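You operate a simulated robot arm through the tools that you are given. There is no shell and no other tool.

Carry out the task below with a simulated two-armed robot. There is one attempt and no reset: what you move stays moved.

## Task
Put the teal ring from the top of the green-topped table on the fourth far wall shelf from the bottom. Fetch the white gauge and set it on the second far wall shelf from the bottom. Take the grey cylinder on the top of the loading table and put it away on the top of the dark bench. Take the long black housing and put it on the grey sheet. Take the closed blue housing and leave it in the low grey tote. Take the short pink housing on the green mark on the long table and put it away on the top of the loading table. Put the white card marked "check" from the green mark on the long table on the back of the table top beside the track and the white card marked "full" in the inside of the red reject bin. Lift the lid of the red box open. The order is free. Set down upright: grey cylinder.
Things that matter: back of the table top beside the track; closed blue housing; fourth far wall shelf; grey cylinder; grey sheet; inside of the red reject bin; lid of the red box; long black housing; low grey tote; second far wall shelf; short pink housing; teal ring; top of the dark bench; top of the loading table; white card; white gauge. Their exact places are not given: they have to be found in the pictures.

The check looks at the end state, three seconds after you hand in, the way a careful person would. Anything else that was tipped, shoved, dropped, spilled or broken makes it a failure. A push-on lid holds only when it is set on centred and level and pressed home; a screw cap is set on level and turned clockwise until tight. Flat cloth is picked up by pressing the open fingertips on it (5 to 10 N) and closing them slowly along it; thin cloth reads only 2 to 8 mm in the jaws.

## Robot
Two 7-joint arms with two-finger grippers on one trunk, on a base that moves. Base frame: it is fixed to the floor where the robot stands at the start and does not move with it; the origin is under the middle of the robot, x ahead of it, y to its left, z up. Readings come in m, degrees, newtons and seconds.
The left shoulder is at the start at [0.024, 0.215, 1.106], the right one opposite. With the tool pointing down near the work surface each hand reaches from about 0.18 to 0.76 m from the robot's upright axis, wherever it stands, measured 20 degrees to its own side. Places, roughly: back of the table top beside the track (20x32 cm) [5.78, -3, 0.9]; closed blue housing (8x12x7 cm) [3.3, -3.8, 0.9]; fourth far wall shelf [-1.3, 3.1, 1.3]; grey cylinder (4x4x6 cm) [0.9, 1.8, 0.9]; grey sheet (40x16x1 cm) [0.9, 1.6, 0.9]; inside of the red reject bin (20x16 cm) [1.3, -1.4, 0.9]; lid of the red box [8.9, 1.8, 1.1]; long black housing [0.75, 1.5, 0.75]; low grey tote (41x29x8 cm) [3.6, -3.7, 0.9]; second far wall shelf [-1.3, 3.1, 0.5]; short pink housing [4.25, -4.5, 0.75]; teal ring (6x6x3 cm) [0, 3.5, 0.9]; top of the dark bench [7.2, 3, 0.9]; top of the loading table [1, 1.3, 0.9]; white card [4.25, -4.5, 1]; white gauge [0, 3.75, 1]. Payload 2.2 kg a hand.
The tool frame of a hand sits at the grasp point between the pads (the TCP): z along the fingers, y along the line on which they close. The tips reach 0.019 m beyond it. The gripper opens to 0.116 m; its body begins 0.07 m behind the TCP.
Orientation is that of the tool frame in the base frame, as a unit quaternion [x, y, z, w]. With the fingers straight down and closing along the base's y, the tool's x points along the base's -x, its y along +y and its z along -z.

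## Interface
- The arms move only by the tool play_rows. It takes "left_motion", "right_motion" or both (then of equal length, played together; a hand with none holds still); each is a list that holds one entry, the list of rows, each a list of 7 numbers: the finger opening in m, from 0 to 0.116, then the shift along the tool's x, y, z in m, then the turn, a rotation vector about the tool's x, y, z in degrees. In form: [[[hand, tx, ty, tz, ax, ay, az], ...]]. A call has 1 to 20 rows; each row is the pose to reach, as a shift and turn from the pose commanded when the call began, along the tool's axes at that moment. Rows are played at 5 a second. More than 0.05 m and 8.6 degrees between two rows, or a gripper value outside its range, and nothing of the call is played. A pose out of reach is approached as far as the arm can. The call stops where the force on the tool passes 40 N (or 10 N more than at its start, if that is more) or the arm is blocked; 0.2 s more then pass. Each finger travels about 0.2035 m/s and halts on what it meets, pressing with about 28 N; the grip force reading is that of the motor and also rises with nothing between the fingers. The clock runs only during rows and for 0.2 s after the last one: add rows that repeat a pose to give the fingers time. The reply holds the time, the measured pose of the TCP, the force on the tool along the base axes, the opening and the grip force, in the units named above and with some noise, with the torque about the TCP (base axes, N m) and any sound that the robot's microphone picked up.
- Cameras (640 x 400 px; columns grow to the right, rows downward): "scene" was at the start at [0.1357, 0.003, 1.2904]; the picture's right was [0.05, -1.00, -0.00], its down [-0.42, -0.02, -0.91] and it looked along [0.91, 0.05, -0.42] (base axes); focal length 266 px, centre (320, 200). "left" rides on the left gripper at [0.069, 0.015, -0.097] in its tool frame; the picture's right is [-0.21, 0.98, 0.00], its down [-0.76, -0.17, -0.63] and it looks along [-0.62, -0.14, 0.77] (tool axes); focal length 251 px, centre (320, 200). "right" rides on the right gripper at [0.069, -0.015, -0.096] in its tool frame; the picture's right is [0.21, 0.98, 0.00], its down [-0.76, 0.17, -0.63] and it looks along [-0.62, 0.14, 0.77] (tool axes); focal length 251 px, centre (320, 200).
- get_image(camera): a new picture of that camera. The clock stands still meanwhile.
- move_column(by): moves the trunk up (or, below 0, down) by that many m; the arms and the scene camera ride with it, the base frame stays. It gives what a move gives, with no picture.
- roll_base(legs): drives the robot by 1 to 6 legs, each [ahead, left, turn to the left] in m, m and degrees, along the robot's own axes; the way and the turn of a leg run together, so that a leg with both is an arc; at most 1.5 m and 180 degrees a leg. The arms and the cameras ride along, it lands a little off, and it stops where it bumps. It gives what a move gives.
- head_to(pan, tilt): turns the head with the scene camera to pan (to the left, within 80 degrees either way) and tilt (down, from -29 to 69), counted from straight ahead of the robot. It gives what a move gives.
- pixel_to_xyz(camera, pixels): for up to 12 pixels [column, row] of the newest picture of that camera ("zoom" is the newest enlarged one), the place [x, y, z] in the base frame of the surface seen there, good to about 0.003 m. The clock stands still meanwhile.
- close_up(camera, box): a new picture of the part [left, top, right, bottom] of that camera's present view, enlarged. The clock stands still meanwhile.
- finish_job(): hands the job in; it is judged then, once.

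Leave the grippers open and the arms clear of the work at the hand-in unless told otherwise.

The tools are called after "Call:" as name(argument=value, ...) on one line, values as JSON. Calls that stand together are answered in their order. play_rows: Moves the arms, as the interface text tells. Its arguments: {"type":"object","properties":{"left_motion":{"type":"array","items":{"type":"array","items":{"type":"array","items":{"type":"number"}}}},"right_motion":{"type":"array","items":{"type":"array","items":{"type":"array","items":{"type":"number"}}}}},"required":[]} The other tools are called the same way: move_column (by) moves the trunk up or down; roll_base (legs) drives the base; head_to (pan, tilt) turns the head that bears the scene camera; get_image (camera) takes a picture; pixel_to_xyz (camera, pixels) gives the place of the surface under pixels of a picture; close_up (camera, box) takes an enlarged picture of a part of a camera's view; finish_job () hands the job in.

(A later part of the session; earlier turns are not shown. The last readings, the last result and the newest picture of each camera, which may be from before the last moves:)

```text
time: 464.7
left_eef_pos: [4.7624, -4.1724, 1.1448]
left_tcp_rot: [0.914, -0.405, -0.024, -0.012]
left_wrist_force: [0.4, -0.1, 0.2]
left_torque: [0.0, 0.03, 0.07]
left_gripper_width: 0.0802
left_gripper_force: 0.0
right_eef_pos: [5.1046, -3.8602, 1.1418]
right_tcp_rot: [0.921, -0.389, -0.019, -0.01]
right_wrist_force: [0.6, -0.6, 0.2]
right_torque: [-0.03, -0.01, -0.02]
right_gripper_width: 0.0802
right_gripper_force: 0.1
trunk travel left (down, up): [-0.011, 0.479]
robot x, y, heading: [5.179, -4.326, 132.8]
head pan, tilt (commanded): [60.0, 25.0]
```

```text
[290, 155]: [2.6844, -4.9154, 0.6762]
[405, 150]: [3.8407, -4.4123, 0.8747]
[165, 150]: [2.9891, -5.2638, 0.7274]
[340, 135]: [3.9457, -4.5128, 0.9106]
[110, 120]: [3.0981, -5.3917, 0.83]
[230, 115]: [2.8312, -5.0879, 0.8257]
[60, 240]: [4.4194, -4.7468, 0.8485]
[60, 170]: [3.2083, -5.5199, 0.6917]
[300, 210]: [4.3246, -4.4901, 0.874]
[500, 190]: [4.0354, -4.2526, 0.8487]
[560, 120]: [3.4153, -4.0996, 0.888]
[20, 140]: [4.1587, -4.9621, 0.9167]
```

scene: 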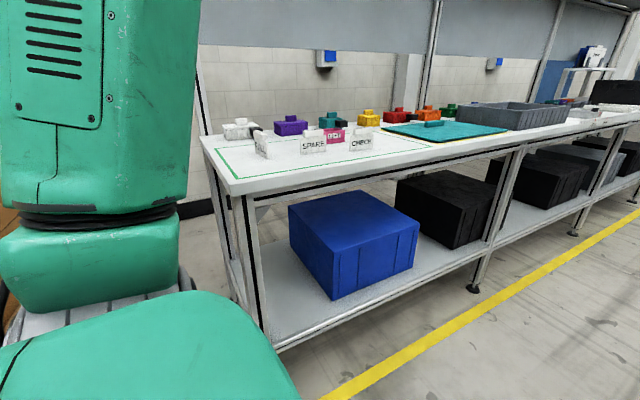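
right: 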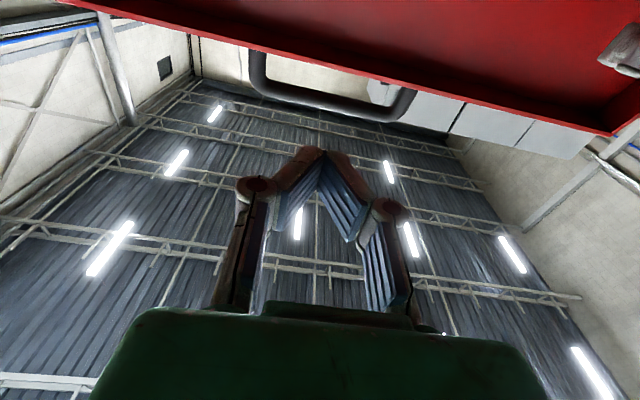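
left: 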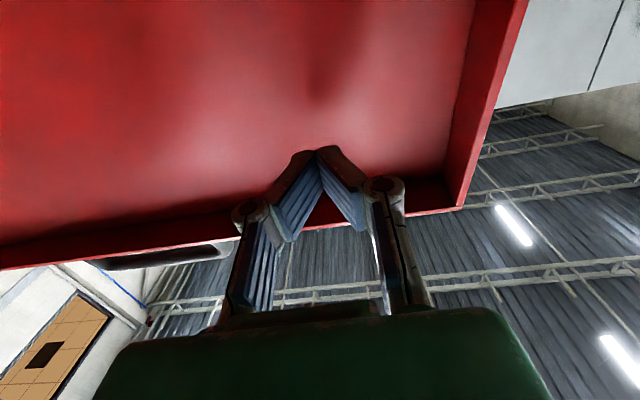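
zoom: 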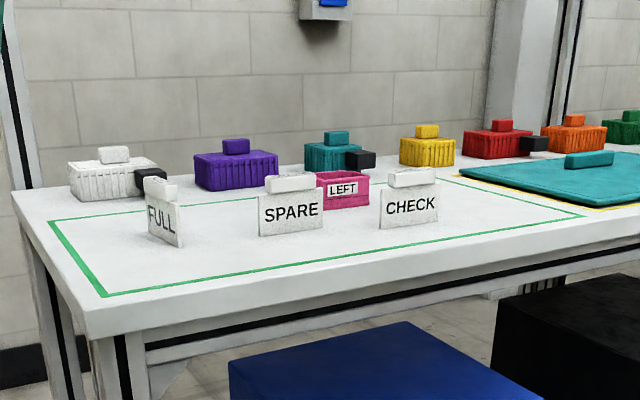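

Cards FULL, SPARE and CHECK stand there with grip blocks on top, and a pink housing marked LEFT. I turn to face the table and approach.

Call:
roll_base(legs=[[0, 0, 89], [0.2, -0.5, 0]])

Call:
head_to(pan=0, tilt=40)

Call:
get_image(camera="scene")

```text
time: 471.6
left_eef_pos: [4.5309, -4.4792, 1.1432]
left_tcp_rot: [0.941, 0.336, -0.025, 0.009]
left_wrist_force: [-0.2, -1.6, -0.4]
left_torque: [-0.01, 0.01, 0.0]
left_gripper_width: 0.0798
left_gripper_force: 0.1
right_eef_pos: [4.2374, -4.1221, 1.1427]
right_tcp_rot: [0.936, 0.352, -0.021, 0.005]
right_wrist_force: [-0.5, -1.0, 0.5]
right_torque: [-0.01, 0.0, -0.02]
right_gripper_width: 0.0801
right_gripper_force: 0.0
trunk travel left (down, up): [-0.011, 0.479]
robot x, y, heading: [4.7069, -4.074, -140.4]
head pan, tilt (commanded): [60.0, 25.0]
```

```text
time: 472.9
left_eef_pos: [4.5339, -4.4772, 1.1446]
left_tcp_rot: [0.942, 0.335, -0.027, 0.009]
left_wrist_force: [0.0, -0.8, -0.6]
left_torque: [-0.02, -0.01, 0.02]
left_gripper_width: 0.0801
left_gripper_force: 0.0
right_eef_pos: [4.2387, -4.12, 1.145]
right_tcp_rot: [0.936, 0.352, -0.021, 0.005]
right_wrist_force: [-0.3, 0.7, -1.0]
right_torque: [0.02, -0.01, -0.02]
right_gripper_width: 0.08
right_gripper_force: 0.0
trunk travel left (down, up): [-0.011, 0.479]
robot x, y, heading: [4.707, -4.0741, -140.2]
head pan, tilt (commanded): [0.0, 40.0]
```

```text
taken
```

scene: 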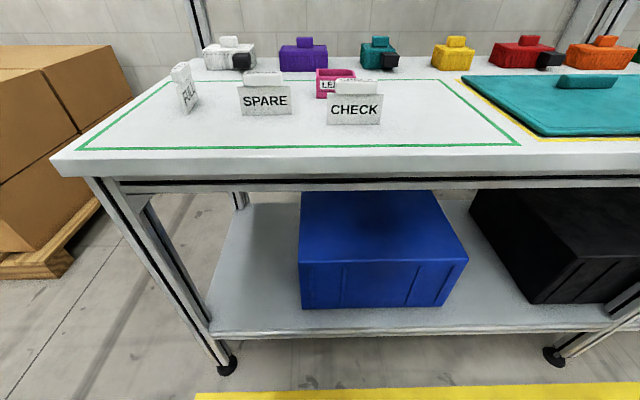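

Clear view now. I enlarge the green area and read the positions.

Call:
close_up(camera="scene", box=[160, 50, 400, 160])

Call:
pixel_to_xyz(camera="zoom", pixels=[[490, 88], [470, 92], [535, 90], [510, 155], [450, 195], [590, 195], [50, 45], [70, 40], [65, 110], [90, 140], [440, 60], [490, 55]])

Call:
pixel_to_xyz(camera="scene", pixels=[[55, 160], [150, 165], [400, 155], [600, 150], [80, 147], [515, 142], [165, 85], [440, 83], [318, 75], [318, 95], [345, 73], [262, 77]])

```text
2.67 times, centred on (280, 105) of scene
```

zoom: 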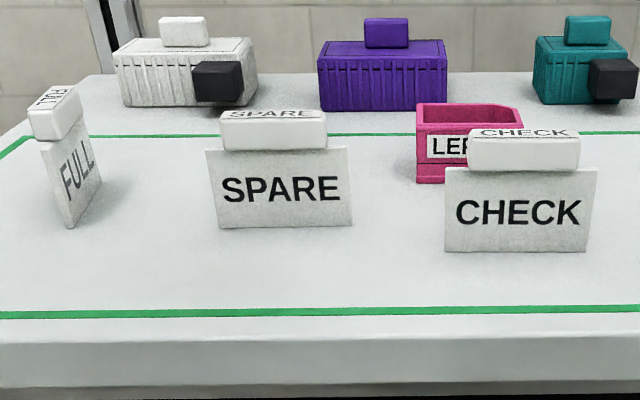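

```text
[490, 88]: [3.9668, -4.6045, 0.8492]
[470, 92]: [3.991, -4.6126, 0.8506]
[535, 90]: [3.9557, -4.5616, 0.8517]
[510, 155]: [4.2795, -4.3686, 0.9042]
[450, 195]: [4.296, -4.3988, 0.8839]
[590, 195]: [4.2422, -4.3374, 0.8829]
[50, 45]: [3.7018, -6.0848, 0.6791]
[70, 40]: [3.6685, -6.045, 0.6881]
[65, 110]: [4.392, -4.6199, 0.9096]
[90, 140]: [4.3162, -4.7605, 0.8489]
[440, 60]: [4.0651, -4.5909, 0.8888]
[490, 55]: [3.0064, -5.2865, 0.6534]
```

```text
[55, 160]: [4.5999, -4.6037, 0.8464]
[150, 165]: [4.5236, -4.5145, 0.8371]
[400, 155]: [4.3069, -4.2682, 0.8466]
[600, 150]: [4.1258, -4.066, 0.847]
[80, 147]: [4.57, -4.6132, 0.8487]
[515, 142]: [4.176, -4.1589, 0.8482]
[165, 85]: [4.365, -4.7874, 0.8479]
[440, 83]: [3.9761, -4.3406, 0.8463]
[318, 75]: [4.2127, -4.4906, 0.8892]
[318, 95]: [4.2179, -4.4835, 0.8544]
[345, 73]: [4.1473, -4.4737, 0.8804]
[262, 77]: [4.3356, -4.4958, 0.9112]
```

I read more points on the CHECK block, FULL card, and pink housing.

Call:
close_up(camera="scene", box=[300, 60, 400, 135])

Call:
pixel_to_xyz(camera="zoom", pixels=[[180, 160], [300, 160], [200, 115], [320, 115], [250, 118], [185, 195], [310, 195], [180, 260], [500, 250], [110, 100], [220, 95], [340, 95]])

Call:
close_up(camera="scene", box=[150, 50, 230, 125])

```text
5.33 times, centred on (350, 98) of scene
```

zoom: 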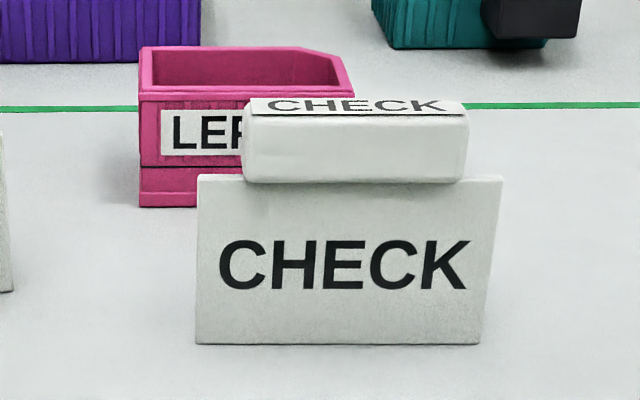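

```text
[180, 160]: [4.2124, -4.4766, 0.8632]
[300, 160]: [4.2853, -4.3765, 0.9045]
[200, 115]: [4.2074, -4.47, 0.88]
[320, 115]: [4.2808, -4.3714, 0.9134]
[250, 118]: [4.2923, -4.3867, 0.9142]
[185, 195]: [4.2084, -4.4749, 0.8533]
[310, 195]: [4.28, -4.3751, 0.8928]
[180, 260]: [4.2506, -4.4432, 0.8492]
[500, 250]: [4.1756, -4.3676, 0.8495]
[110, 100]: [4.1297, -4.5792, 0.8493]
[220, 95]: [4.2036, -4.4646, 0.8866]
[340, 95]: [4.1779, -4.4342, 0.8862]
```

```text
5.33 times, centred on (190, 88) of scene
```

zoom: 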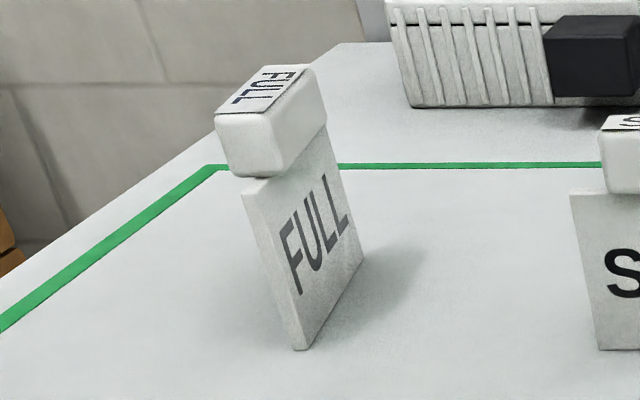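

Call:
pixel_to_xyz(camera="zoom", pixels=[[250, 140], [235, 105], [290, 75], [310, 100], [270, 110], [300, 150], [290, 300], [320, 250], [355, 255], [300, 345], [260, 230], [335, 170]])

Call:
close_up(camera="scene", box=[300, 60, 370, 112])

Call:
pixel_to_xyz(camera="zoom", pixels=[[150, 105], [330, 90], [400, 110], [300, 70], [160, 75], [420, 130], [150, 240], [230, 105], [260, 145], [500, 150], [480, 170], [390, 160]])

```text
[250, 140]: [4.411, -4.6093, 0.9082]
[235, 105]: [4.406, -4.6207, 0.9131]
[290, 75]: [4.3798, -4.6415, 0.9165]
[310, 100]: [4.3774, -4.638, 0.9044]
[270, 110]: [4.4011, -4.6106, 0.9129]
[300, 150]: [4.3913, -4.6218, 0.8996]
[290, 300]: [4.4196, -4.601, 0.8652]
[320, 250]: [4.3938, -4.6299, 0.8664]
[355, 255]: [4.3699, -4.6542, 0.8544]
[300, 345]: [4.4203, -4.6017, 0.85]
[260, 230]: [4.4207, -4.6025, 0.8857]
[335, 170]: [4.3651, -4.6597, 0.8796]
```

```text
7.69 times, centred on (335, 86) of scene
```

zoom: 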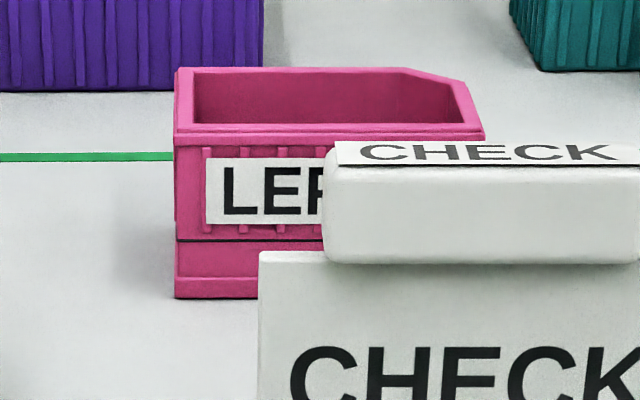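

```text
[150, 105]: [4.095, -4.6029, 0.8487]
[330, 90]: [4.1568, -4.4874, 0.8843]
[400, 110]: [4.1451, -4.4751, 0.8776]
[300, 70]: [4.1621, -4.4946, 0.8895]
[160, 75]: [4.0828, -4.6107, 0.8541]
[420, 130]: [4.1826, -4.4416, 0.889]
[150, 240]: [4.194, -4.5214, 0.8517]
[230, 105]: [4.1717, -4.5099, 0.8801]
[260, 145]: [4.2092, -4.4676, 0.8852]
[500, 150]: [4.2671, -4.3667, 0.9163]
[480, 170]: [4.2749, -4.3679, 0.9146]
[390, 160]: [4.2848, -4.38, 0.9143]
```

CHECK block: centre about (4.267, -4.372), top z 0.915, 6 cm wide. FULL card centre about (4.394, -4.629). I move the right hand above the CHECK block, closing along its width.

Call:
play_rows(right_motion=[[[0.09, -0.0231, 0.0349, 0.02, 0, 0.5, 0], [0.09, -0.0462, 0.0698, 0.045, 0, 1, 0], [0.09, -0.0693, 0.1047, 0.07, 0, 1.5, 0], [0.09, -0.0923, 0.1395, 0.095, 0, 2, 0], [0.09, -0.1154, 0.1744, 0.12, 0, 2.5, 0], [0.09, -0.1385, 0.2093, 0.15, 0, 2.5, 0], [0.09, -0.1385, 0.2093, 0.15, 0, 2.5, 0]]])

Call:
get_image(camera="right")

```text
refused: row 6 steps farther than a row can; nothing moved
```

```text
taken
```

right: 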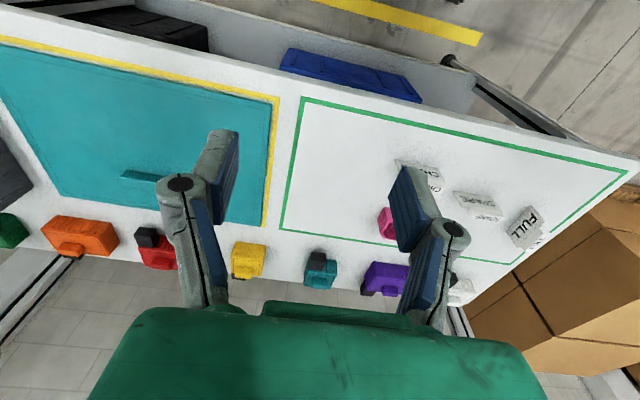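

The last step was slightly too long; I resend with smaller steps.

Call:
play_rows(right_motion=[[[0.09, -0.0198, 0.0299, 0.018, 0, 0.5, 0], [0.09, -0.0396, 0.0598, 0.036, 0, 1, 0], [0.09, -0.0594, 0.0897, 0.056, 0, 1.5, 0], [0.09, -0.0791, 0.1196, 0.078, 0, 2, 0], [0.09, -0.0989, 0.1495, 0.1, 0, 2.5, 0], [0.09, -0.1187, 0.1794, 0.124, 0, 2.5, 0], [0.09, -0.1385, 0.2093, 0.148, 0, 2.5, 0], [0.09, -0.1385, 0.2093, 0.148, 0, 2.5, 0]]])

Call:
get_image(camera="right")

Call:
get_image(camera="scene")

```text
time: 474.7
left_eef_pos: [4.5352, -4.4787, 1.1461]
left_tcp_rot: [0.941, 0.336, -0.026, 0.009]
left_wrist_force: [0.8, 1.4, 0.6]
left_torque: [-0.03, 0.0, 0.01]
left_gripper_width: 0.0803
left_gripper_force: 0.1
right_eef_pos: [4.2684, -4.3736, 0.9988]
right_tcp_rot: [0.936, 0.352, -0.001, -0.002]
right_wrist_force: [0.4, 0.2, -0.5]
right_torque: [-0.01, -0.02, 0.04]
right_gripper_width: 0.0899
right_gripper_force: 0.1
trunk travel left (down, up): [-0.011, 0.479]
robot x, y, heading: [4.7056, -4.0724, -140.1]
head pan, tilt (commanded): [0.0, 40.0]
```

```text
taken
```

right: 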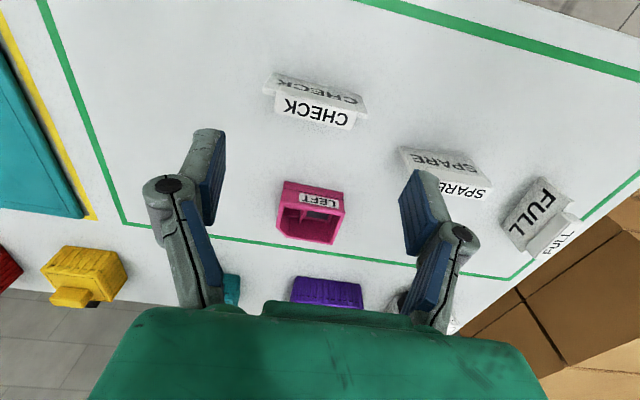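

```text
taken
```

scene: 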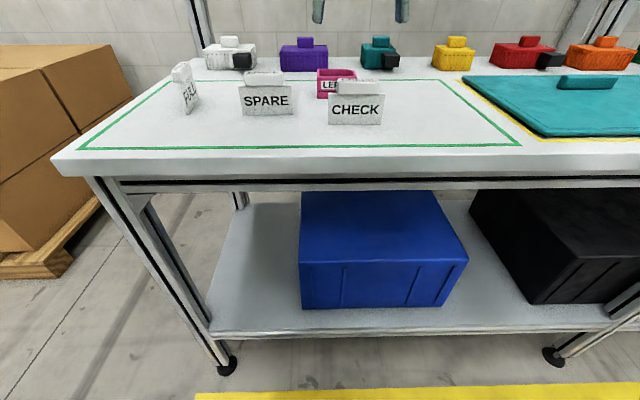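

I read the CHECK block's top corners from the wrist camera.

Call:
pixel_to_xyz(camera="right", pixels=[[280, 97], [357, 113], [352, 128], [276, 112], [316, 112], [268, 85], [365, 105], [300, 185], [345, 195], [335, 240], [280, 230]])

```text
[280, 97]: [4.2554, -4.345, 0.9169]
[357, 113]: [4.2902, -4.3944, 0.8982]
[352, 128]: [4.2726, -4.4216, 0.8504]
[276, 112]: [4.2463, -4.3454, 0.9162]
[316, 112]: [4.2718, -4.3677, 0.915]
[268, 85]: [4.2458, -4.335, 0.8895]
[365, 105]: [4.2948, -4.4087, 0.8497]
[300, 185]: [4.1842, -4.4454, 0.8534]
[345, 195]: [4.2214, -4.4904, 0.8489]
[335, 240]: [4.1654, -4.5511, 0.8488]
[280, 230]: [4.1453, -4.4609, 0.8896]
```

Aligned within 4 mm and 2.5°. I correct, descend to z 0.912 and close on the block.

Call:
play_rows(right_motion=[[[0.09, 0.004, 0, 0.03, 0, 0, 2.5], [0.09, 0.004, 0, 0.06, 0, 0, 2.5], [0.09, 0.004, 0, 0.08, 0, 0, 2.5], [0.09, 0.004, 0, 0.0868, 0, 0, 2.5], [0.09, 0.004, 0, 0.0868, 0, 0, 2.5], [0.075, 0.004, 0, 0.0868, 0, 0, 2.5], [0.06, 0.004, 0, 0.0868, 0, 0, 2.5], [0.04, 0.004, 0, 0.0868, 0, 0, 2.5], [0.04, 0.004, 0, 0.0868, 0, 0, 2.5]]])

Call:
get_image(camera="right")

Call:
close_up(camera="scene", box=[230, 40, 450, 160])

```text
time: 476.7
left_eef_pos: [4.5353, -4.4778, 1.1456]
left_tcp_rot: [0.942, 0.335, -0.027, 0.009]
left_wrist_force: [0.6, -0.2, -0.7]
left_torque: [0.02, 0.0, -0.03]
left_gripper_width: 0.08
left_gripper_force: 0.0
right_eef_pos: [4.2706, -4.3673, 0.9169]
right_tcp_rot: [0.944, 0.33, -0.004, -0.002]
right_wrist_force: [-5.4, 1.7, 32.2]
right_torque: [-0.24, 0.09, 0.02]
right_gripper_width: 0.0584
right_gripper_force: 28.2
trunk travel left (down, up): [-0.011, 0.479]
robot x, y, heading: [4.7068, -4.0743, -140.5]
head pan, tilt (commanded): [0.0, 40.0]
```

```text
taken
```

right: 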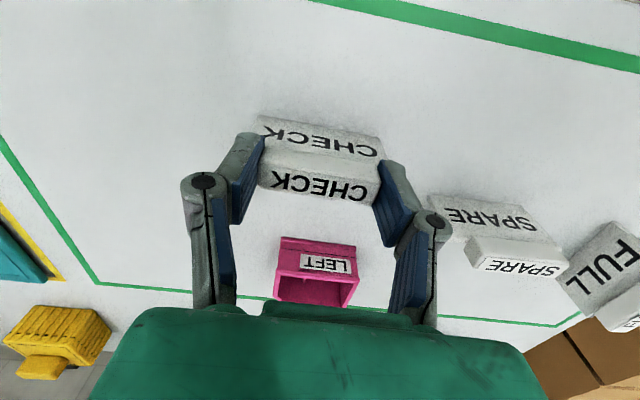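

```text
2.91 times, centred on (340, 100) of scene
```

zoom: 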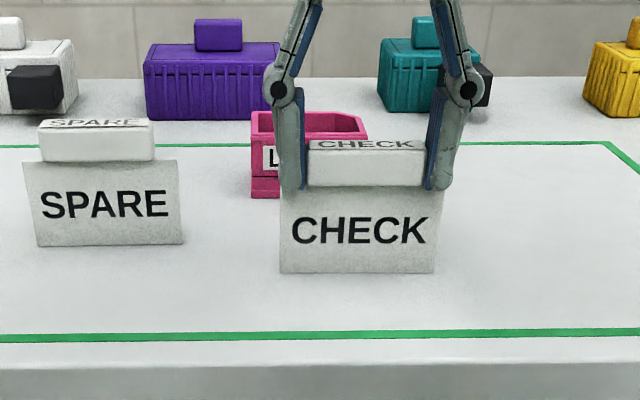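

Gripped (58 mm); tips sit on the card's shoulders. I lift 0.2 m.

Call:
play_rows(right_motion=[[[0.04, 0, 0, -0.02, 0, 0, 0], [0.04, 0, 0, -0.05, 0, 0, 0], [0.04, 0, 0, -0.09, 0, 0, 0], [0.04, 0, 0, -0.13, 0, 0, 0], [0.04, 0, 0, -0.17, 0, 0, 0], [0.04, 0, 0, -0.21, 0, 0, 0]]])

Call:
get_image(camera="right")

Call:
get_image(camera="scene")

```text
time: 478.1
left_eef_pos: [4.5346, -4.4787, 1.1445]
left_tcp_rot: [0.942, 0.335, -0.027, 0.009]
left_wrist_force: [-1.0, -0.7, -0.1]
left_torque: [0.03, -0.05, -0.01]
left_gripper_width: 0.0801
left_gripper_force: 0.2
right_eef_pos: [4.2745, -4.3605, 1.0902]
right_tcp_rot: [0.943, 0.331, -0.001, -0.003]
right_wrist_force: [0.8, -0.2, 0.1]
right_torque: [-0.01, -0.06, 0.0]
right_gripper_width: 0.0582
right_gripper_force: 28.1
right hand out of reach, approached as far as the arm can: row 5, 6
trunk travel left (down, up): [-0.011, 0.479]
robot x, y, heading: [4.7056, -4.0685, -140.5]
head pan, tilt (commanded): [0.0, 40.0]
```

```text
taken
```

right: 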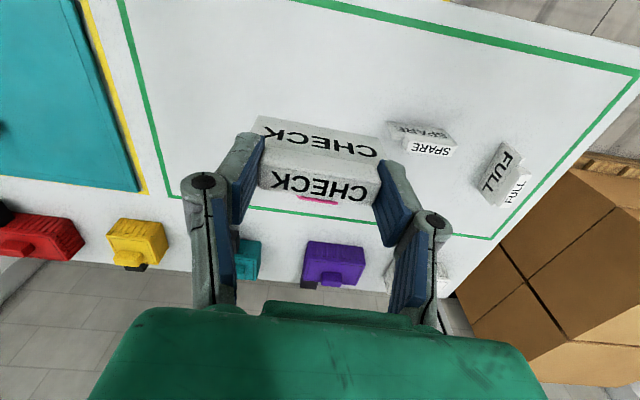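

```text
taken
```

scene: 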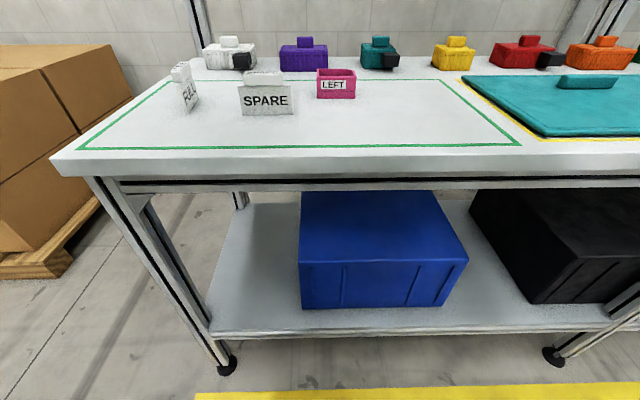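

CHECK is held. For the small table I'll approach from its right side. First I retract the right hand (back 0.15 m, up 0.08 m).

Call:
play_rows(right_motion=[[[0.04, 0.04, -0.02, 0, 0, 0, 0], [0.04, 0.08, -0.04, -0.01, 0, 0, 0], [0.04, 0.12, -0.06, -0.03, 0, 0, 0], [0.04, 0.15, -0.08, -0.06, 0, 0, 0], [0.04, 0.15, -0.1, -0.09, 0, 0, 0]]])

Call:
roll_base(legs=[[0, 0, -88], [-0.48, 0, 0]])

Call:
head_to(pan=-40, tilt=30)

Call:
get_image(camera="scene")

```text
time: 479.3
left_eef_pos: [4.5327, -4.4776, 1.1454]
left_tcp_rot: [0.942, 0.335, -0.027, 0.009]
left_wrist_force: [0.6, 0.2, 0.1]
left_torque: [0.01, -0.01, -0.02]
left_gripper_width: 0.0797
left_gripper_force: 0.1
right_eef_pos: [4.3288, -4.1876, 1.1785]
right_tcp_rot: [0.944, 0.33, -0.001, -0.002]
right_wrist_force: [0.4, 0.6, 0.0]
right_torque: [-0.03, 0.02, -0.02]
right_gripper_width: 0.0585
right_gripper_force: 27.9
trunk travel left (down, up): [-0.011, 0.479]
robot x, y, heading: [4.7053, -4.0695, -140.4]
head pan, tilt (commanded): [0.0, 40.0]
```

```text
time: 485.9
left_eef_pos: [4.6085, -4.2724, 1.1442]
left_tcp_rot: [0.905, -0.425, -0.026, -0.013]
left_wrist_force: [-0.5, -0.1, -0.3]
left_torque: [0.02, -0.02, -0.02]
left_gripper_width: 0.0802
left_gripper_force: 0.0
right_eef_pos: [4.8971, -4.0634, 1.1788]
right_tcp_rot: [0.903, -0.429, 0.001, -0.002]
right_wrist_force: [0.0, -1.4, -0.7]
right_torque: [0.02, 0.02, -0.01]
right_gripper_width: 0.0585
right_gripper_force: 27.9
trunk travel left (down, up): [-0.011, 0.479]
robot x, y, heading: [5.0153, -4.4414, 130.2]
head pan, tilt (commanded): [0.0, 40.0]
```

```text
time: 487.0
left_eef_pos: [4.6094, -4.272, 1.1451]
left_tcp_rot: [0.905, -0.424, -0.026, -0.013]
left_wrist_force: [-0.5, -0.2, -0.1]
left_torque: [-0.01, -0.04, 0.01]
left_gripper_width: 0.0799
left_gripper_force: 0.2
right_eef_pos: [4.896, -4.0652, 1.1785]
right_tcp_rot: [0.903, -0.43, 0.0, -0.003]
right_wrist_force: [1.4, 0.0, -0.6]
right_torque: [0.01, -0.02, 0.03]
right_gripper_width: 0.0584
right_gripper_force: 28.5
trunk travel left (down, up): [-0.011, 0.479]
robot x, y, heading: [5.0139, -4.4376, 130.2]
head pan, tilt (commanded): [-40.0, 30.0]
```

```text
taken
```

scene: 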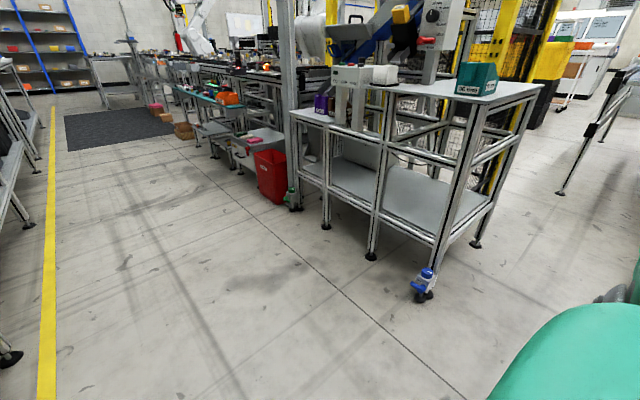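

I check the blue object at the table's leg foot (423,283) against my path.

Call:
pixel_to_xyz(camera="scene", pixels=[[423, 283], [425, 297], [412, 290], [475, 243], [540, 85], [370, 257], [435, 270]])

```text
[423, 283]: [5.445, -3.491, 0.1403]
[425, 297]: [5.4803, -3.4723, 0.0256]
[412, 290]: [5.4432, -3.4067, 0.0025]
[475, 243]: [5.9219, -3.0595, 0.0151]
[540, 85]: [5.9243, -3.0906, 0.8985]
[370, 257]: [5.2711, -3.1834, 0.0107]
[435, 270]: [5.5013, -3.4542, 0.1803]
```

Clear by 0.13 m. I correct heading by 1.4° and strafe right 1.42 m.

Call:
roll_base(legs=[[0, 0, 1.4], [0, -0.75, 0], [0, -0.67, 0]])

Call:
head_to(pan=0, tilt=40)

Call:
get_image(camera="scene")

```text
time: 494.7
left_eef_pos: [5.6693, -3.3418, 1.1442]
left_tcp_rot: [0.907, -0.42, -0.024, -0.016]
left_wrist_force: [-0.2, -0.8, 0.4]
left_torque: [0.04, -0.05, -0.01]
left_gripper_width: 0.0801
left_gripper_force: 0.1
right_eef_pos: [5.9545, -3.1317, 1.1792]
right_tcp_rot: [0.905, -0.425, 0.003, -0.007]
right_wrist_force: [-0.8, -0.8, -0.4]
right_torque: [0.03, -0.07, 0.02]
right_gripper_width: 0.0583
right_gripper_force: 28.4
trunk travel left (down, up): [-0.011, 0.479]
robot x, y, heading: [6.086, -3.4998, 130.7]
head pan, tilt (commanded): [-40.0, 30.0]
```

```text
time: 495.8
left_eef_pos: [5.6922, -3.3244, 1.1477]
left_tcp_rot: [0.907, -0.421, -0.029, -0.007]
left_wrist_force: [0.3, -0.5, 0.4]
left_torque: [-0.02, 0.06, -0.02]
left_gripper_width: 0.0801
left_gripper_force: 0.2
right_eef_pos: [5.9783, -3.1137, 1.1769]
right_tcp_rot: [0.905, -0.426, -0.002, 0.003]
right_wrist_force: [0.7, -0.1, 1.3]
right_torque: [-0.07, 0.01, -0.04]
right_gripper_width: 0.0584
right_gripper_force: 28.3
trunk travel left (down, up): [-0.011, 0.479]
robot x, y, heading: [6.0896, -3.493, 130.8]
head pan, tilt (commanded): [0.0, 40.0]
```

```text
taken
```

scene: 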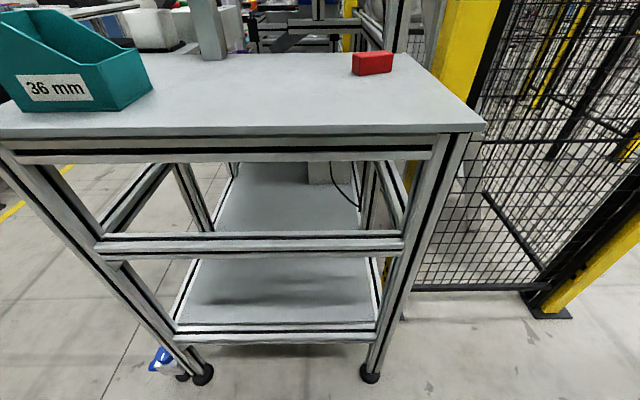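

I see the red piece (372,63) and the free surface around. I read the places to choose a spot at the back (right side in this view).

Call:
pixel_to_xyz(camera="scene", pixels=[[352, 70], [392, 70], [372, 55], [372, 74], [480, 125], [400, 100], [420, 95], [450, 115], [330, 110], [400, 60], [430, 70], [390, 120]])

Call:
head_to(pan=0, tilt=40)

Call:
head_to(pan=0, tilt=40)

Call:
head_to(pan=0, tilt=40)

```text
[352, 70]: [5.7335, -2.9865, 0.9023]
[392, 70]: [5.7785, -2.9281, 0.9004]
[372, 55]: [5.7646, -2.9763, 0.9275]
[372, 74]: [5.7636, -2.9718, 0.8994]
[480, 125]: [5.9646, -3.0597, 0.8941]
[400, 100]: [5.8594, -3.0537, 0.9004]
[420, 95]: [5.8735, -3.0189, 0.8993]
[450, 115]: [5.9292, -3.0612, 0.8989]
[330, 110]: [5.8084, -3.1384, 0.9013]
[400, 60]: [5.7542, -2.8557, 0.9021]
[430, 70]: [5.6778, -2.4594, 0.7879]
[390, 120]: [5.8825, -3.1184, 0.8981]
```

```text
time: 496.4
left_eef_pos: [5.6814, -3.3332, 1.1461]
left_tcp_rot: [0.907, -0.42, -0.027, -0.01]
left_wrist_force: [0.6, 0.4, -0.3]
left_torque: [-0.01, 0.05, 0.01]
left_gripper_width: 0.0798
left_gripper_force: 0.0
right_eef_pos: [5.9665, -3.1235, 1.1783]
right_tcp_rot: [0.905, -0.426, 0.0, -0.001]
right_wrist_force: [-0.4, -0.3, 1.0]
right_torque: [0.0, 0.01, 0.02]
right_gripper_width: 0.0584
right_gripper_force: 28.2
trunk travel left (down, up): [-0.011, 0.479]
robot x, y, heading: [6.0849, -3.5004, 130.6]
head pan, tilt (commanded): [0.0, 40.0]
```

```text
time: 497.0
left_eef_pos: [5.6719, -3.3409, 1.1453]
left_tcp_rot: [0.907, -0.42, -0.025, -0.014]
left_wrist_force: [0.3, -0.4, -0.3]
left_torque: [0.03, -0.01, 0.01]
left_gripper_width: 0.0802
left_gripper_force: 0.1
right_eef_pos: [5.9568, -3.1327, 1.1799]
right_tcp_rot: [0.905, -0.425, 0.001, -0.006]
right_wrist_force: [-0.7, -0.1, -0.8]
right_torque: [0.02, -0.05, -0.01]
right_gripper_width: 0.0584
right_gripper_force: 28.0
trunk travel left (down, up): [-0.011, 0.479]
robot x, y, heading: [6.0848, -3.4998, 130.8]
head pan, tilt (commanded): [0.0, 40.0]
```

```text
time: 497.6
left_eef_pos: [5.6801, -3.3349, 1.1482]
left_tcp_rot: [0.907, -0.42, -0.027, -0.011]
left_wrist_force: [0.3, -0.4, 0.3]
left_torque: [0.02, -0.04, 0.02]
left_gripper_width: 0.0801
left_gripper_force: 0.1
right_eef_pos: [5.9666, -3.1228, 1.1796]
right_tcp_rot: [0.906, -0.424, 0.0, -0.002]
right_wrist_force: [-0.8, -0.4, -0.6]
right_torque: [0.07, 0.01, 0.01]
right_gripper_width: 0.0584
right_gripper_force: 27.6
trunk travel left (down, up): [-0.011, 0.479]
robot x, y, heading: [6.0822, -3.4975, 130.7]
head pan, tilt (commanded): [0.0, 40.0]
```

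Settled. Spot chosen: (5.819, -3.044), between the red piece and the right edge in the back strip. I bring the card above it.

Call:
play_rows(right_motion=[[[0.04, -0.031, 0.0126, 0.025, 0, 0, 0], [0.04, -0.062, 0.0251, 0.05, 0, 0, 0], [0.04, -0.093, 0.0377, 0.08, 0, 0, 0], [0.04, -0.124, 0.0502, 0.11, 0, 0, 0], [0.04, -0.155, 0.0628, 0.14, 0, 0, 0], [0.04, -0.155, 0.0628, 0.165, 0, 0, 0], [0.04, -0.155, 0.0628, 0.165, 0, 0, 0]]])

Call:
head_to(pan=0, tilt=40)

Call:
get_image(camera="right")

Call:
get_image(camera="scene")

```text
time: 499.2
left_eef_pos: [5.6803, -3.3325, 1.1464]
left_tcp_rot: [0.907, -0.419, -0.027, -0.011]
left_wrist_force: [0.2, 0.5, 0.5]
left_torque: [0.0, 0.0, -0.01]
left_gripper_width: 0.0801
left_gripper_force: 0.0
right_eef_pos: [5.8199, -3.042, 1.0136]
right_tcp_rot: [0.906, -0.424, 0.0, -0.001]
right_wrist_force: [0.3, -0.1, 0.3]
right_torque: [-0.01, -0.04, 0.02]
right_gripper_width: 0.0581
right_gripper_force: 28.2
trunk travel left (down, up): [-0.011, 0.479]
robot x, y, heading: [6.0845, -3.4971, 130.8]
head pan, tilt (commanded): [0.0, 40.0]
```

```text
time: 499.8
left_eef_pos: [5.6803, -3.3345, 1.1477]
left_tcp_rot: [0.906, -0.421, -0.027, -0.011]
left_wrist_force: [-0.5, 0.5, 0.6]
left_torque: [0.01, 0.01, -0.02]
left_gripper_width: 0.0799
left_gripper_force: 0.1
right_eef_pos: [5.8207, -3.0423, 1.0136]
right_tcp_rot: [0.906, -0.424, 0.0, -0.001]
right_wrist_force: [0.8, -0.1, 0.8]
right_torque: [0.0, 0.03, 0.04]
right_gripper_width: 0.0583
right_gripper_force: 27.5
trunk travel left (down, up): [-0.011, 0.479]
robot x, y, heading: [6.0819, -3.5001, 130.8]
head pan, tilt (commanded): [0.0, 40.0]
```

```text
taken
```

right: 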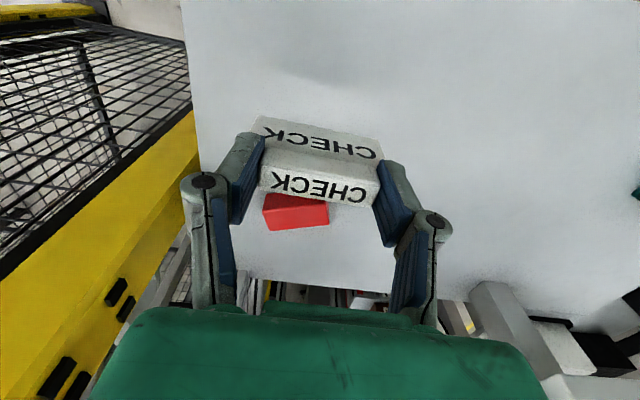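

```text
taken
```

scene: 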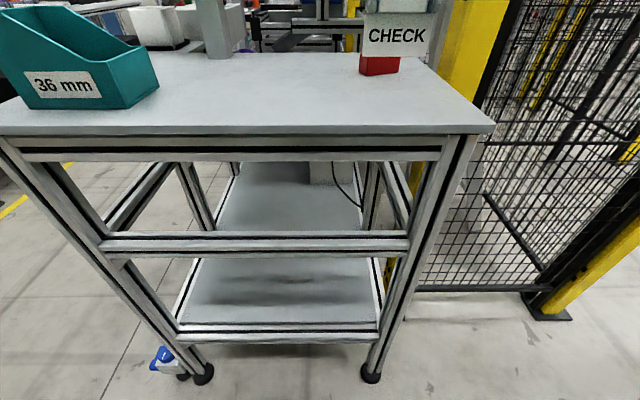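

Good. I lower the card slowly to contact.

Call:
play_rows(right_motion=[[[0.04, 0, 0, 0.03, 0, 0, 0], [0.04, 0, 0, 0.038, 0, 0, 0], [0.04, 0, 0, 0.042, 0, 0, 0], [0.04, 0, 0, 0.044, 0, 0, 0], [0.04, 0, 0, 0.046, 0, 0, 0], [0.04, 0, 0, 0.046, 0, 0, 0]]])

```text
time: 501.2
left_eef_pos: [5.6784, -3.3353, 1.1466]
left_tcp_rot: [0.907, -0.42, -0.027, -0.012]
left_wrist_force: [0.1, 0.6, 0.5]
left_torque: [0.0, 0.03, -0.03]
left_gripper_width: 0.0798
left_gripper_force: 0.0
right_eef_pos: [5.8181, -3.0444, 0.969]
right_tcp_rot: [0.905, -0.425, 0.001, -0.004]
right_wrist_force: [-0.6, 0.9, -0.2]
right_torque: [0.02, -0.04, 0.03]
right_gripper_width: 0.0583
right_gripper_force: 27.8
trunk travel left (down, up): [-0.011, 0.479]
robot x, y, heading: [6.0881, -3.4979, 130.7]
head pan, tilt (commanded): [0.0, 40.0]
```

Call:
play_rows(right_motion=[[[0.04, 0, 0, 0.001, 0, 0, 0], [0.04, 0, 0, 0.002, 0, 0, 0], [0.04, 0, 0, 0.003, 0, 0, 0], [0.04, 0, 0, 0.003, 0, 0, 0]]])

Call:
close_up(camera="scene", box=[320, 0, 480, 100])

```text
time: 502.2
left_eef_pos: [5.6806, -3.3357, 1.1476]
left_tcp_rot: [0.907, -0.42, -0.027, -0.012]
left_wrist_force: [-0.7, 0.9, -0.9]
left_torque: [0.05, 0.04, 0.0]
left_gripper_width: 0.0798
left_gripper_force: 0.1
right_eef_pos: [5.8188, -3.0441, 0.9671]
right_tcp_rot: [0.905, -0.426, -0.002, -0.004]
right_wrist_force: [-2.2, 2.2, 19.4]
right_torque: [0.07, 0.38, -0.02]
right_gripper_width: 0.0584
right_gripper_force: 28.0
trunk travel left (down, up): [-0.011, 0.479]
robot x, y, heading: [6.0832, -3.4957, 130.6]
head pan, tilt (commanded): [0.0, 40.0]
```

```text
4.00 times, centred on (400, 50) of scene
```

zoom: 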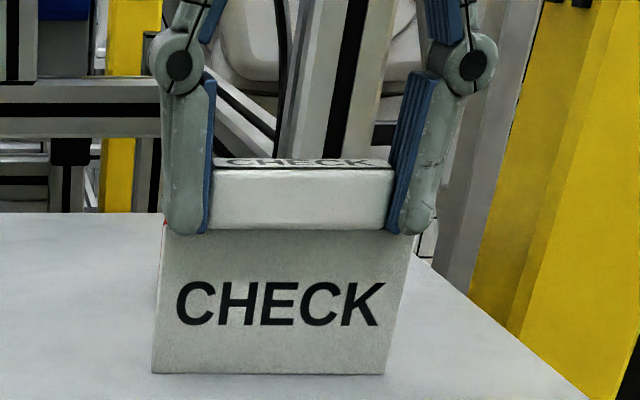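

Contact (19 N). I ease 1 mm, open and rise straight up.

Call:
play_rows(right_motion=[[[0.04, 0, 0, -0.001, 0, 0, 0], [0.062, 0, 0, -0.001, 0, 0, 0], [0.07, 0, 0, -0.001, 0, 0, 0], [0.08, 0, 0, -0.001, 0, 0, 0], [0.085, 0, 0, -0.01, 0, 0, 0], [0.085, 0, 0, -0.04, 0, 0, 0], [0.085, 0, 0, -0.08, 0, 0, 0], [0.085, 0, 0, -0.12, 0, 0, 0]]])

Call:
close_up(camera="scene", box=[300, 0, 500, 130])

Call:
get_image(camera="right")

```text
time: 504.0
left_eef_pos: [5.6788, -3.3357, 1.1458]
left_tcp_rot: [0.907, -0.42, -0.027, -0.01]
left_wrist_force: [0.2, -0.2, -0.1]
left_torque: [0.0, -0.01, 0.02]
left_gripper_width: 0.0802
left_gripper_force: 0.0
right_eef_pos: [5.8179, -3.0433, 1.0847]
right_tcp_rot: [0.905, -0.425, 0.001, -0.003]
right_wrist_force: [-0.1, -0.2, -0.4]
right_torque: [-0.04, 0.0, 0.01]
right_gripper_width: 0.085
right_gripper_force: 0.0
trunk travel left (down, up): [-0.011, 0.479]
robot x, y, heading: [6.0819, -3.4957, 130.5]
head pan, tilt (commanded): [0.0, 40.0]
```

```text
3.08 times, centred on (400, 65) of scene
```

zoom: 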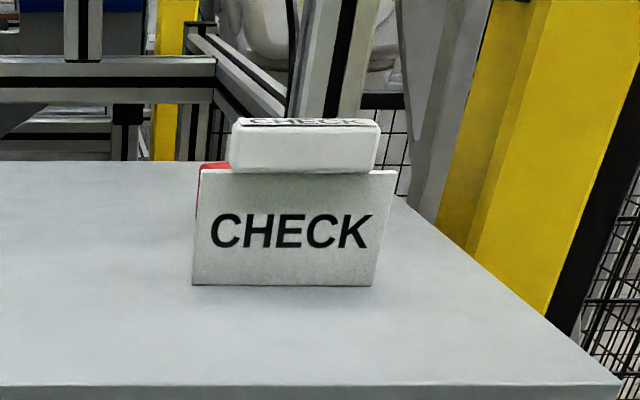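

```text
taken
```

right: 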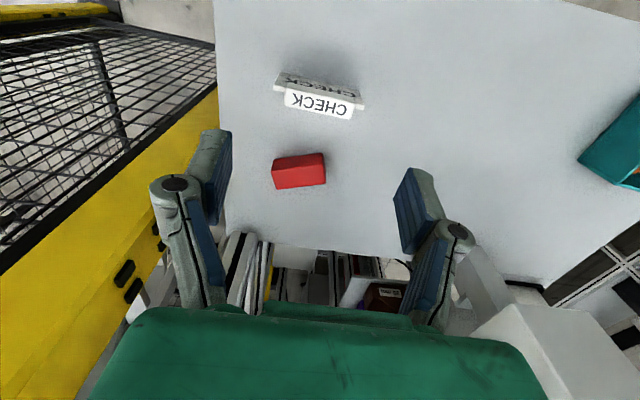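

CHECK stands properly at the back of the table. I retract the right hand and go back to the aisle, then along it toward the tote (around along 6.0) and face the long table.

Call:
play_rows(right_motion=[[[0.085, 0.04, -0.01, -0.02, 0, 0, 0], [0.085, 0.08, -0.02, -0.04, 0, 0, 0], [0.085, 0.12, -0.03, -0.06, 0, 0, 0], [0.085, 0.15, -0.04, -0.06, 0, 0, 0]]])

Call:
roll_base(legs=[[0, 0.75, 0.8], [0, 0.7, 0], [1.2, 0, 0], [0, 0, 89.5]])

Call:
head_to(pan=0, tilt=40)

Call:
get_image(camera="scene")

```text
time: 505.0
left_eef_pos: [5.6838, -3.331, 1.1479]
left_tcp_rot: [0.907, -0.421, -0.028, -0.009]
left_wrist_force: [0.8, -0.2, -0.1]
left_torque: [-0.02, 0.02, 0.0]
left_gripper_width: 0.0799
left_gripper_force: 0.1
right_eef_pos: [5.9476, -3.1314, 1.1429]
right_tcp_rot: [0.905, -0.426, -0.001, -0.001]
right_wrist_force: [0.0, -0.9, -0.6]
right_torque: [0.02, -0.02, -0.03]
right_gripper_width: 0.085
right_gripper_force: 0.2
trunk travel left (down, up): [-0.011, 0.479]
robot x, y, heading: [6.0872, -3.4979, 130.6]
head pan, tilt (commanded): [0.0, 40.0]
```

```text
time: 521.9
left_eef_pos: [4.0442, -3.9456, 1.1466]
left_tcp_rot: [0.94, 0.34, -0.025, 0.01]
left_wrist_force: [0.8, 0.2, -0.2]
left_torque: [0.02, -0.01, -0.01]
left_gripper_width: 0.0798
left_gripper_force: 0.1
right_eef_pos: [3.8458, -3.6799, 1.1424]
right_tcp_rot: [0.942, 0.336, -0.002, -0.001]
right_wrist_force: [-0.5, 0.0, 0.0]
right_torque: [-0.04, -0.04, 0.01]
right_gripper_width: 0.0851
right_gripper_force: 0.1
trunk travel left (down, up): [-0.011, 0.479]
robot x, y, heading: [4.2163, -3.5467, -139.9]
head pan, tilt (commanded): [0.0, 40.0]
```

```text
time: 522.5
left_eef_pos: [4.0459, -3.9455, 1.1485]
left_tcp_rot: [0.94, 0.34, -0.028, 0.011]
left_wrist_force: [0.0, -0.6, 0.6]
left_torque: [0.01, -0.01, 0.02]
left_gripper_width: 0.0803
left_gripper_force: 0.0
right_eef_pos: [3.8469, -3.6792, 1.1436]
right_tcp_rot: [0.942, 0.336, -0.002, -0.001]
right_wrist_force: [0.0, 0.0, 1.1]
right_torque: [0.0, 0.02, 0.02]
right_gripper_width: 0.0851
right_gripper_force: 0.0
trunk travel left (down, up): [-0.011, 0.479]
robot x, y, heading: [4.2116, -3.5428, -139.5]
head pan, tilt (commanded): [0.0, 40.0]
```

```text
taken
```

scene: 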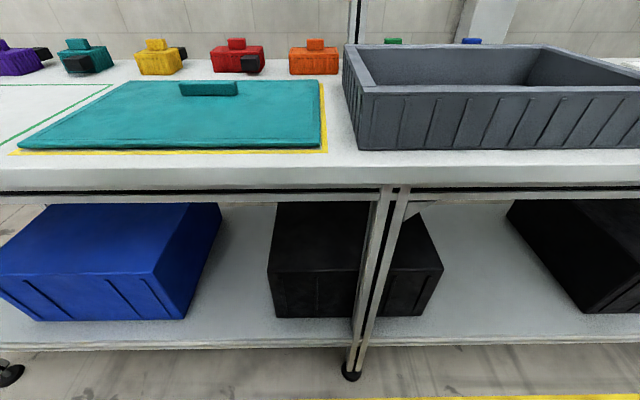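

The tote is on the right, and a blue piece shows behind it at (470,42). I move 0.5 m to the right for a better view.

Call:
roll_base(legs=[[0, -0.45, 1]])

Call:
get_image(camera="scene")

Call:
head_to(pan=0, tilt=30)

Call:
get_image(camera="scene")

```text
time: 525.2
left_eef_pos: [3.7712, -3.6197, 1.1446]
left_tcp_rot: [0.939, 0.343, -0.029, 0.006]
left_wrist_force: [0.9, -0.8, -0.8]
left_torque: [0.07, 0.05, 0.02]
left_gripper_width: 0.08
left_gripper_force: 0.1
right_eef_pos: [3.5712, -3.3555, 1.1449]
right_tcp_rot: [0.941, 0.338, -0.004, -0.007]
right_wrist_force: [-0.4, -0.6, 0.0]
right_torque: [0.08, 0.08, 0.0]
right_gripper_width: 0.085
right_gripper_force: 0.1
trunk travel left (down, up): [-0.011, 0.479]
robot x, y, heading: [3.9272, -3.2113, -139.3]
head pan, tilt (commanded): [0.0, 40.0]
```

```text
taken
```

scene: 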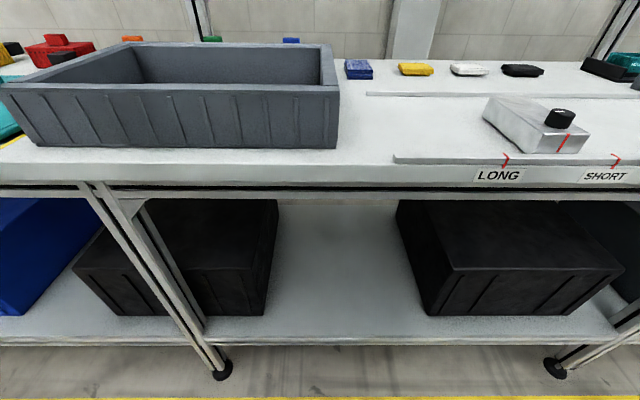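

```text
time: 526.0
left_eef_pos: [3.7728, -3.6173, 1.1467]
left_tcp_rot: [0.938, 0.344, -0.03, 0.008]
left_wrist_force: [0.0, -0.3, 1.0]
left_torque: [0.0, 0.01, -0.01]
left_gripper_width: 0.0799
left_gripper_force: 0.1
right_eef_pos: [3.5702, -3.3535, 1.145]
right_tcp_rot: [0.941, 0.339, -0.005, -0.005]
right_wrist_force: [-0.3, -0.6, -0.4]
right_torque: [0.06, 0.04, 0.02]
right_gripper_width: 0.0851
right_gripper_force: 0.1
trunk travel left (down, up): [-0.011, 0.479]
robot x, y, heading: [3.9308, -3.2069, -139.1]
head pan, tilt (commanded): [0.0, 30.0]
```

```text
taken
```

scene: 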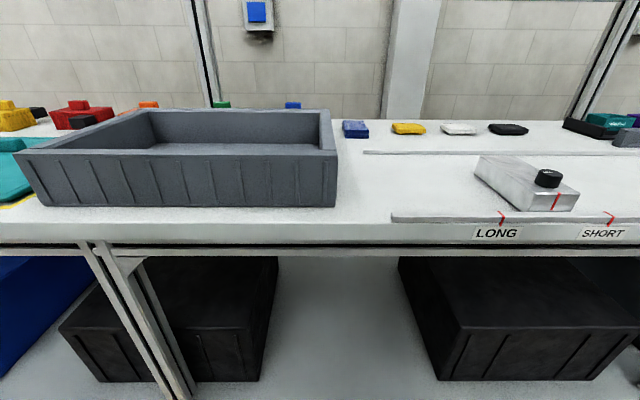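

Two blue candidates: behind the tote (292,105) and at (355,130). I raise detail and read positions.

Call:
close_up(camera="scene", box=[260, 80, 460, 180])

Call:
pixel_to_xyz(camera="scene", pixels=[[292, 105], [355, 130], [347, 125], [365, 124], [355, 137], [408, 129], [220, 105], [148, 106], [80, 120], [20, 160], [335, 150], [325, 112]])

```text
3.20 times, centred on (360, 130) of scene
```

zoom: 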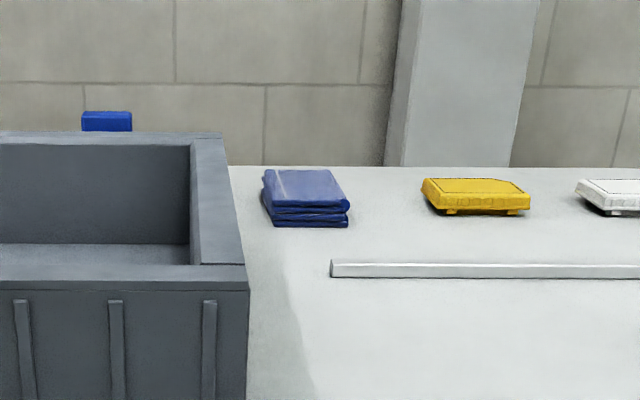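

```text
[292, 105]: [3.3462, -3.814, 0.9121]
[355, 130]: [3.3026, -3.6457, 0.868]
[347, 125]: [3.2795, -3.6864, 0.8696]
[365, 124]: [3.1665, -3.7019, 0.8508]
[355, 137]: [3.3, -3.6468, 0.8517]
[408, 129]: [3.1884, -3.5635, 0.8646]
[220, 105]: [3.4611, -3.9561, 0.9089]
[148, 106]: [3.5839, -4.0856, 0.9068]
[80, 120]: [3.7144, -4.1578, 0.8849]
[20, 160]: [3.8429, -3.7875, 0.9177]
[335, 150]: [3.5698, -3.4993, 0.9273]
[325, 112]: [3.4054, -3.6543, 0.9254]
```

(355,130) is a folded cloth; the closed blue housing stands behind the tote with a grip block at (3.346, -3.814, 0.912). I reposition (0.27 m left, 0.1 m ahead) to use the right hand.

Call:
roll_base(legs=[[0.1, 0.27, 0.8]])

Call:
move_column(by=0.1)

Call:
head_to(pan=-10, tilt=35)

Call:
get_image(camera="scene")

```text
time: 527.9
left_eef_pos: [3.8451, -3.8519, 1.1525]
left_tcp_rot: [0.937, 0.348, -0.024, 0.023]
left_wrist_force: [-2.4, 1.8, 0.6]
left_torque: [-0.14, -0.15, 0.02]
left_gripper_width: 0.0801
left_gripper_force: 0.0
right_eef_pos: [3.6399, -3.5899, 1.1415]
right_tcp_rot: [0.94, 0.342, 0.002, 0.011]
right_wrist_force: [-1.2, 1.5, 1.0]
right_torque: [-0.14, -0.19, 0.03]
right_gripper_width: 0.085
right_gripper_force: 0.1
trunk travel left (down, up): [-0.011, 0.479]
robot x, y, heading: [4.0208, -3.4688, -138.8]
head pan, tilt (commanded): [0.0, 30.0]
```

```text
time: 529.3
left_eef_pos: [3.8656, -3.872, 1.2468]
left_tcp_rot: [0.937, 0.348, -0.029, 0.013]
left_wrist_force: [0.5, -1.0, -0.6]
left_torque: [-0.01, 0.0, 0.0]
left_gripper_width: 0.08
left_gripper_force: 0.0
right_eef_pos: [3.6611, -3.6113, 1.2464]
right_tcp_rot: [0.939, 0.344, -0.002, -0.001]
right_wrist_force: [-0.4, 0.5, -0.4]
right_torque: [0.01, 0.0, -0.03]
right_gripper_width: 0.0848
right_gripper_force: 0.1
trunk travel left (down, up): [-0.111, 0.379]
robot x, y, heading: [4.0206, -3.4696, -139.1]
head pan, tilt (commanded): [0.0, 30.0]
```

```text
time: 530.0
left_eef_pos: [3.8809, -3.8897, 1.2448]
left_tcp_rot: [0.936, 0.35, -0.032, 0.005]
left_wrist_force: [0.8, -0.8, 0.0]
left_torque: [0.09, 0.06, 0.03]
left_gripper_width: 0.08
left_gripper_force: 0.0
right_eef_pos: [3.675, -3.6277, 1.2482]
right_tcp_rot: [0.939, 0.343, -0.006, -0.007]
right_wrist_force: [0.7, -0.9, -0.3]
right_torque: [0.13, 0.08, -0.01]
right_gripper_width: 0.0849
right_gripper_force: 0.0
trunk travel left (down, up): [-0.111, 0.379]
robot x, y, heading: [4.0226, -3.4727, -138.5]
head pan, tilt (commanded): [-10.0, 35.0]
```

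```text
taken
```

scene: 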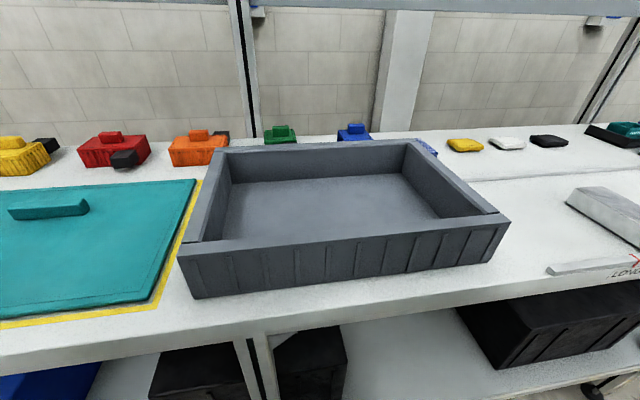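

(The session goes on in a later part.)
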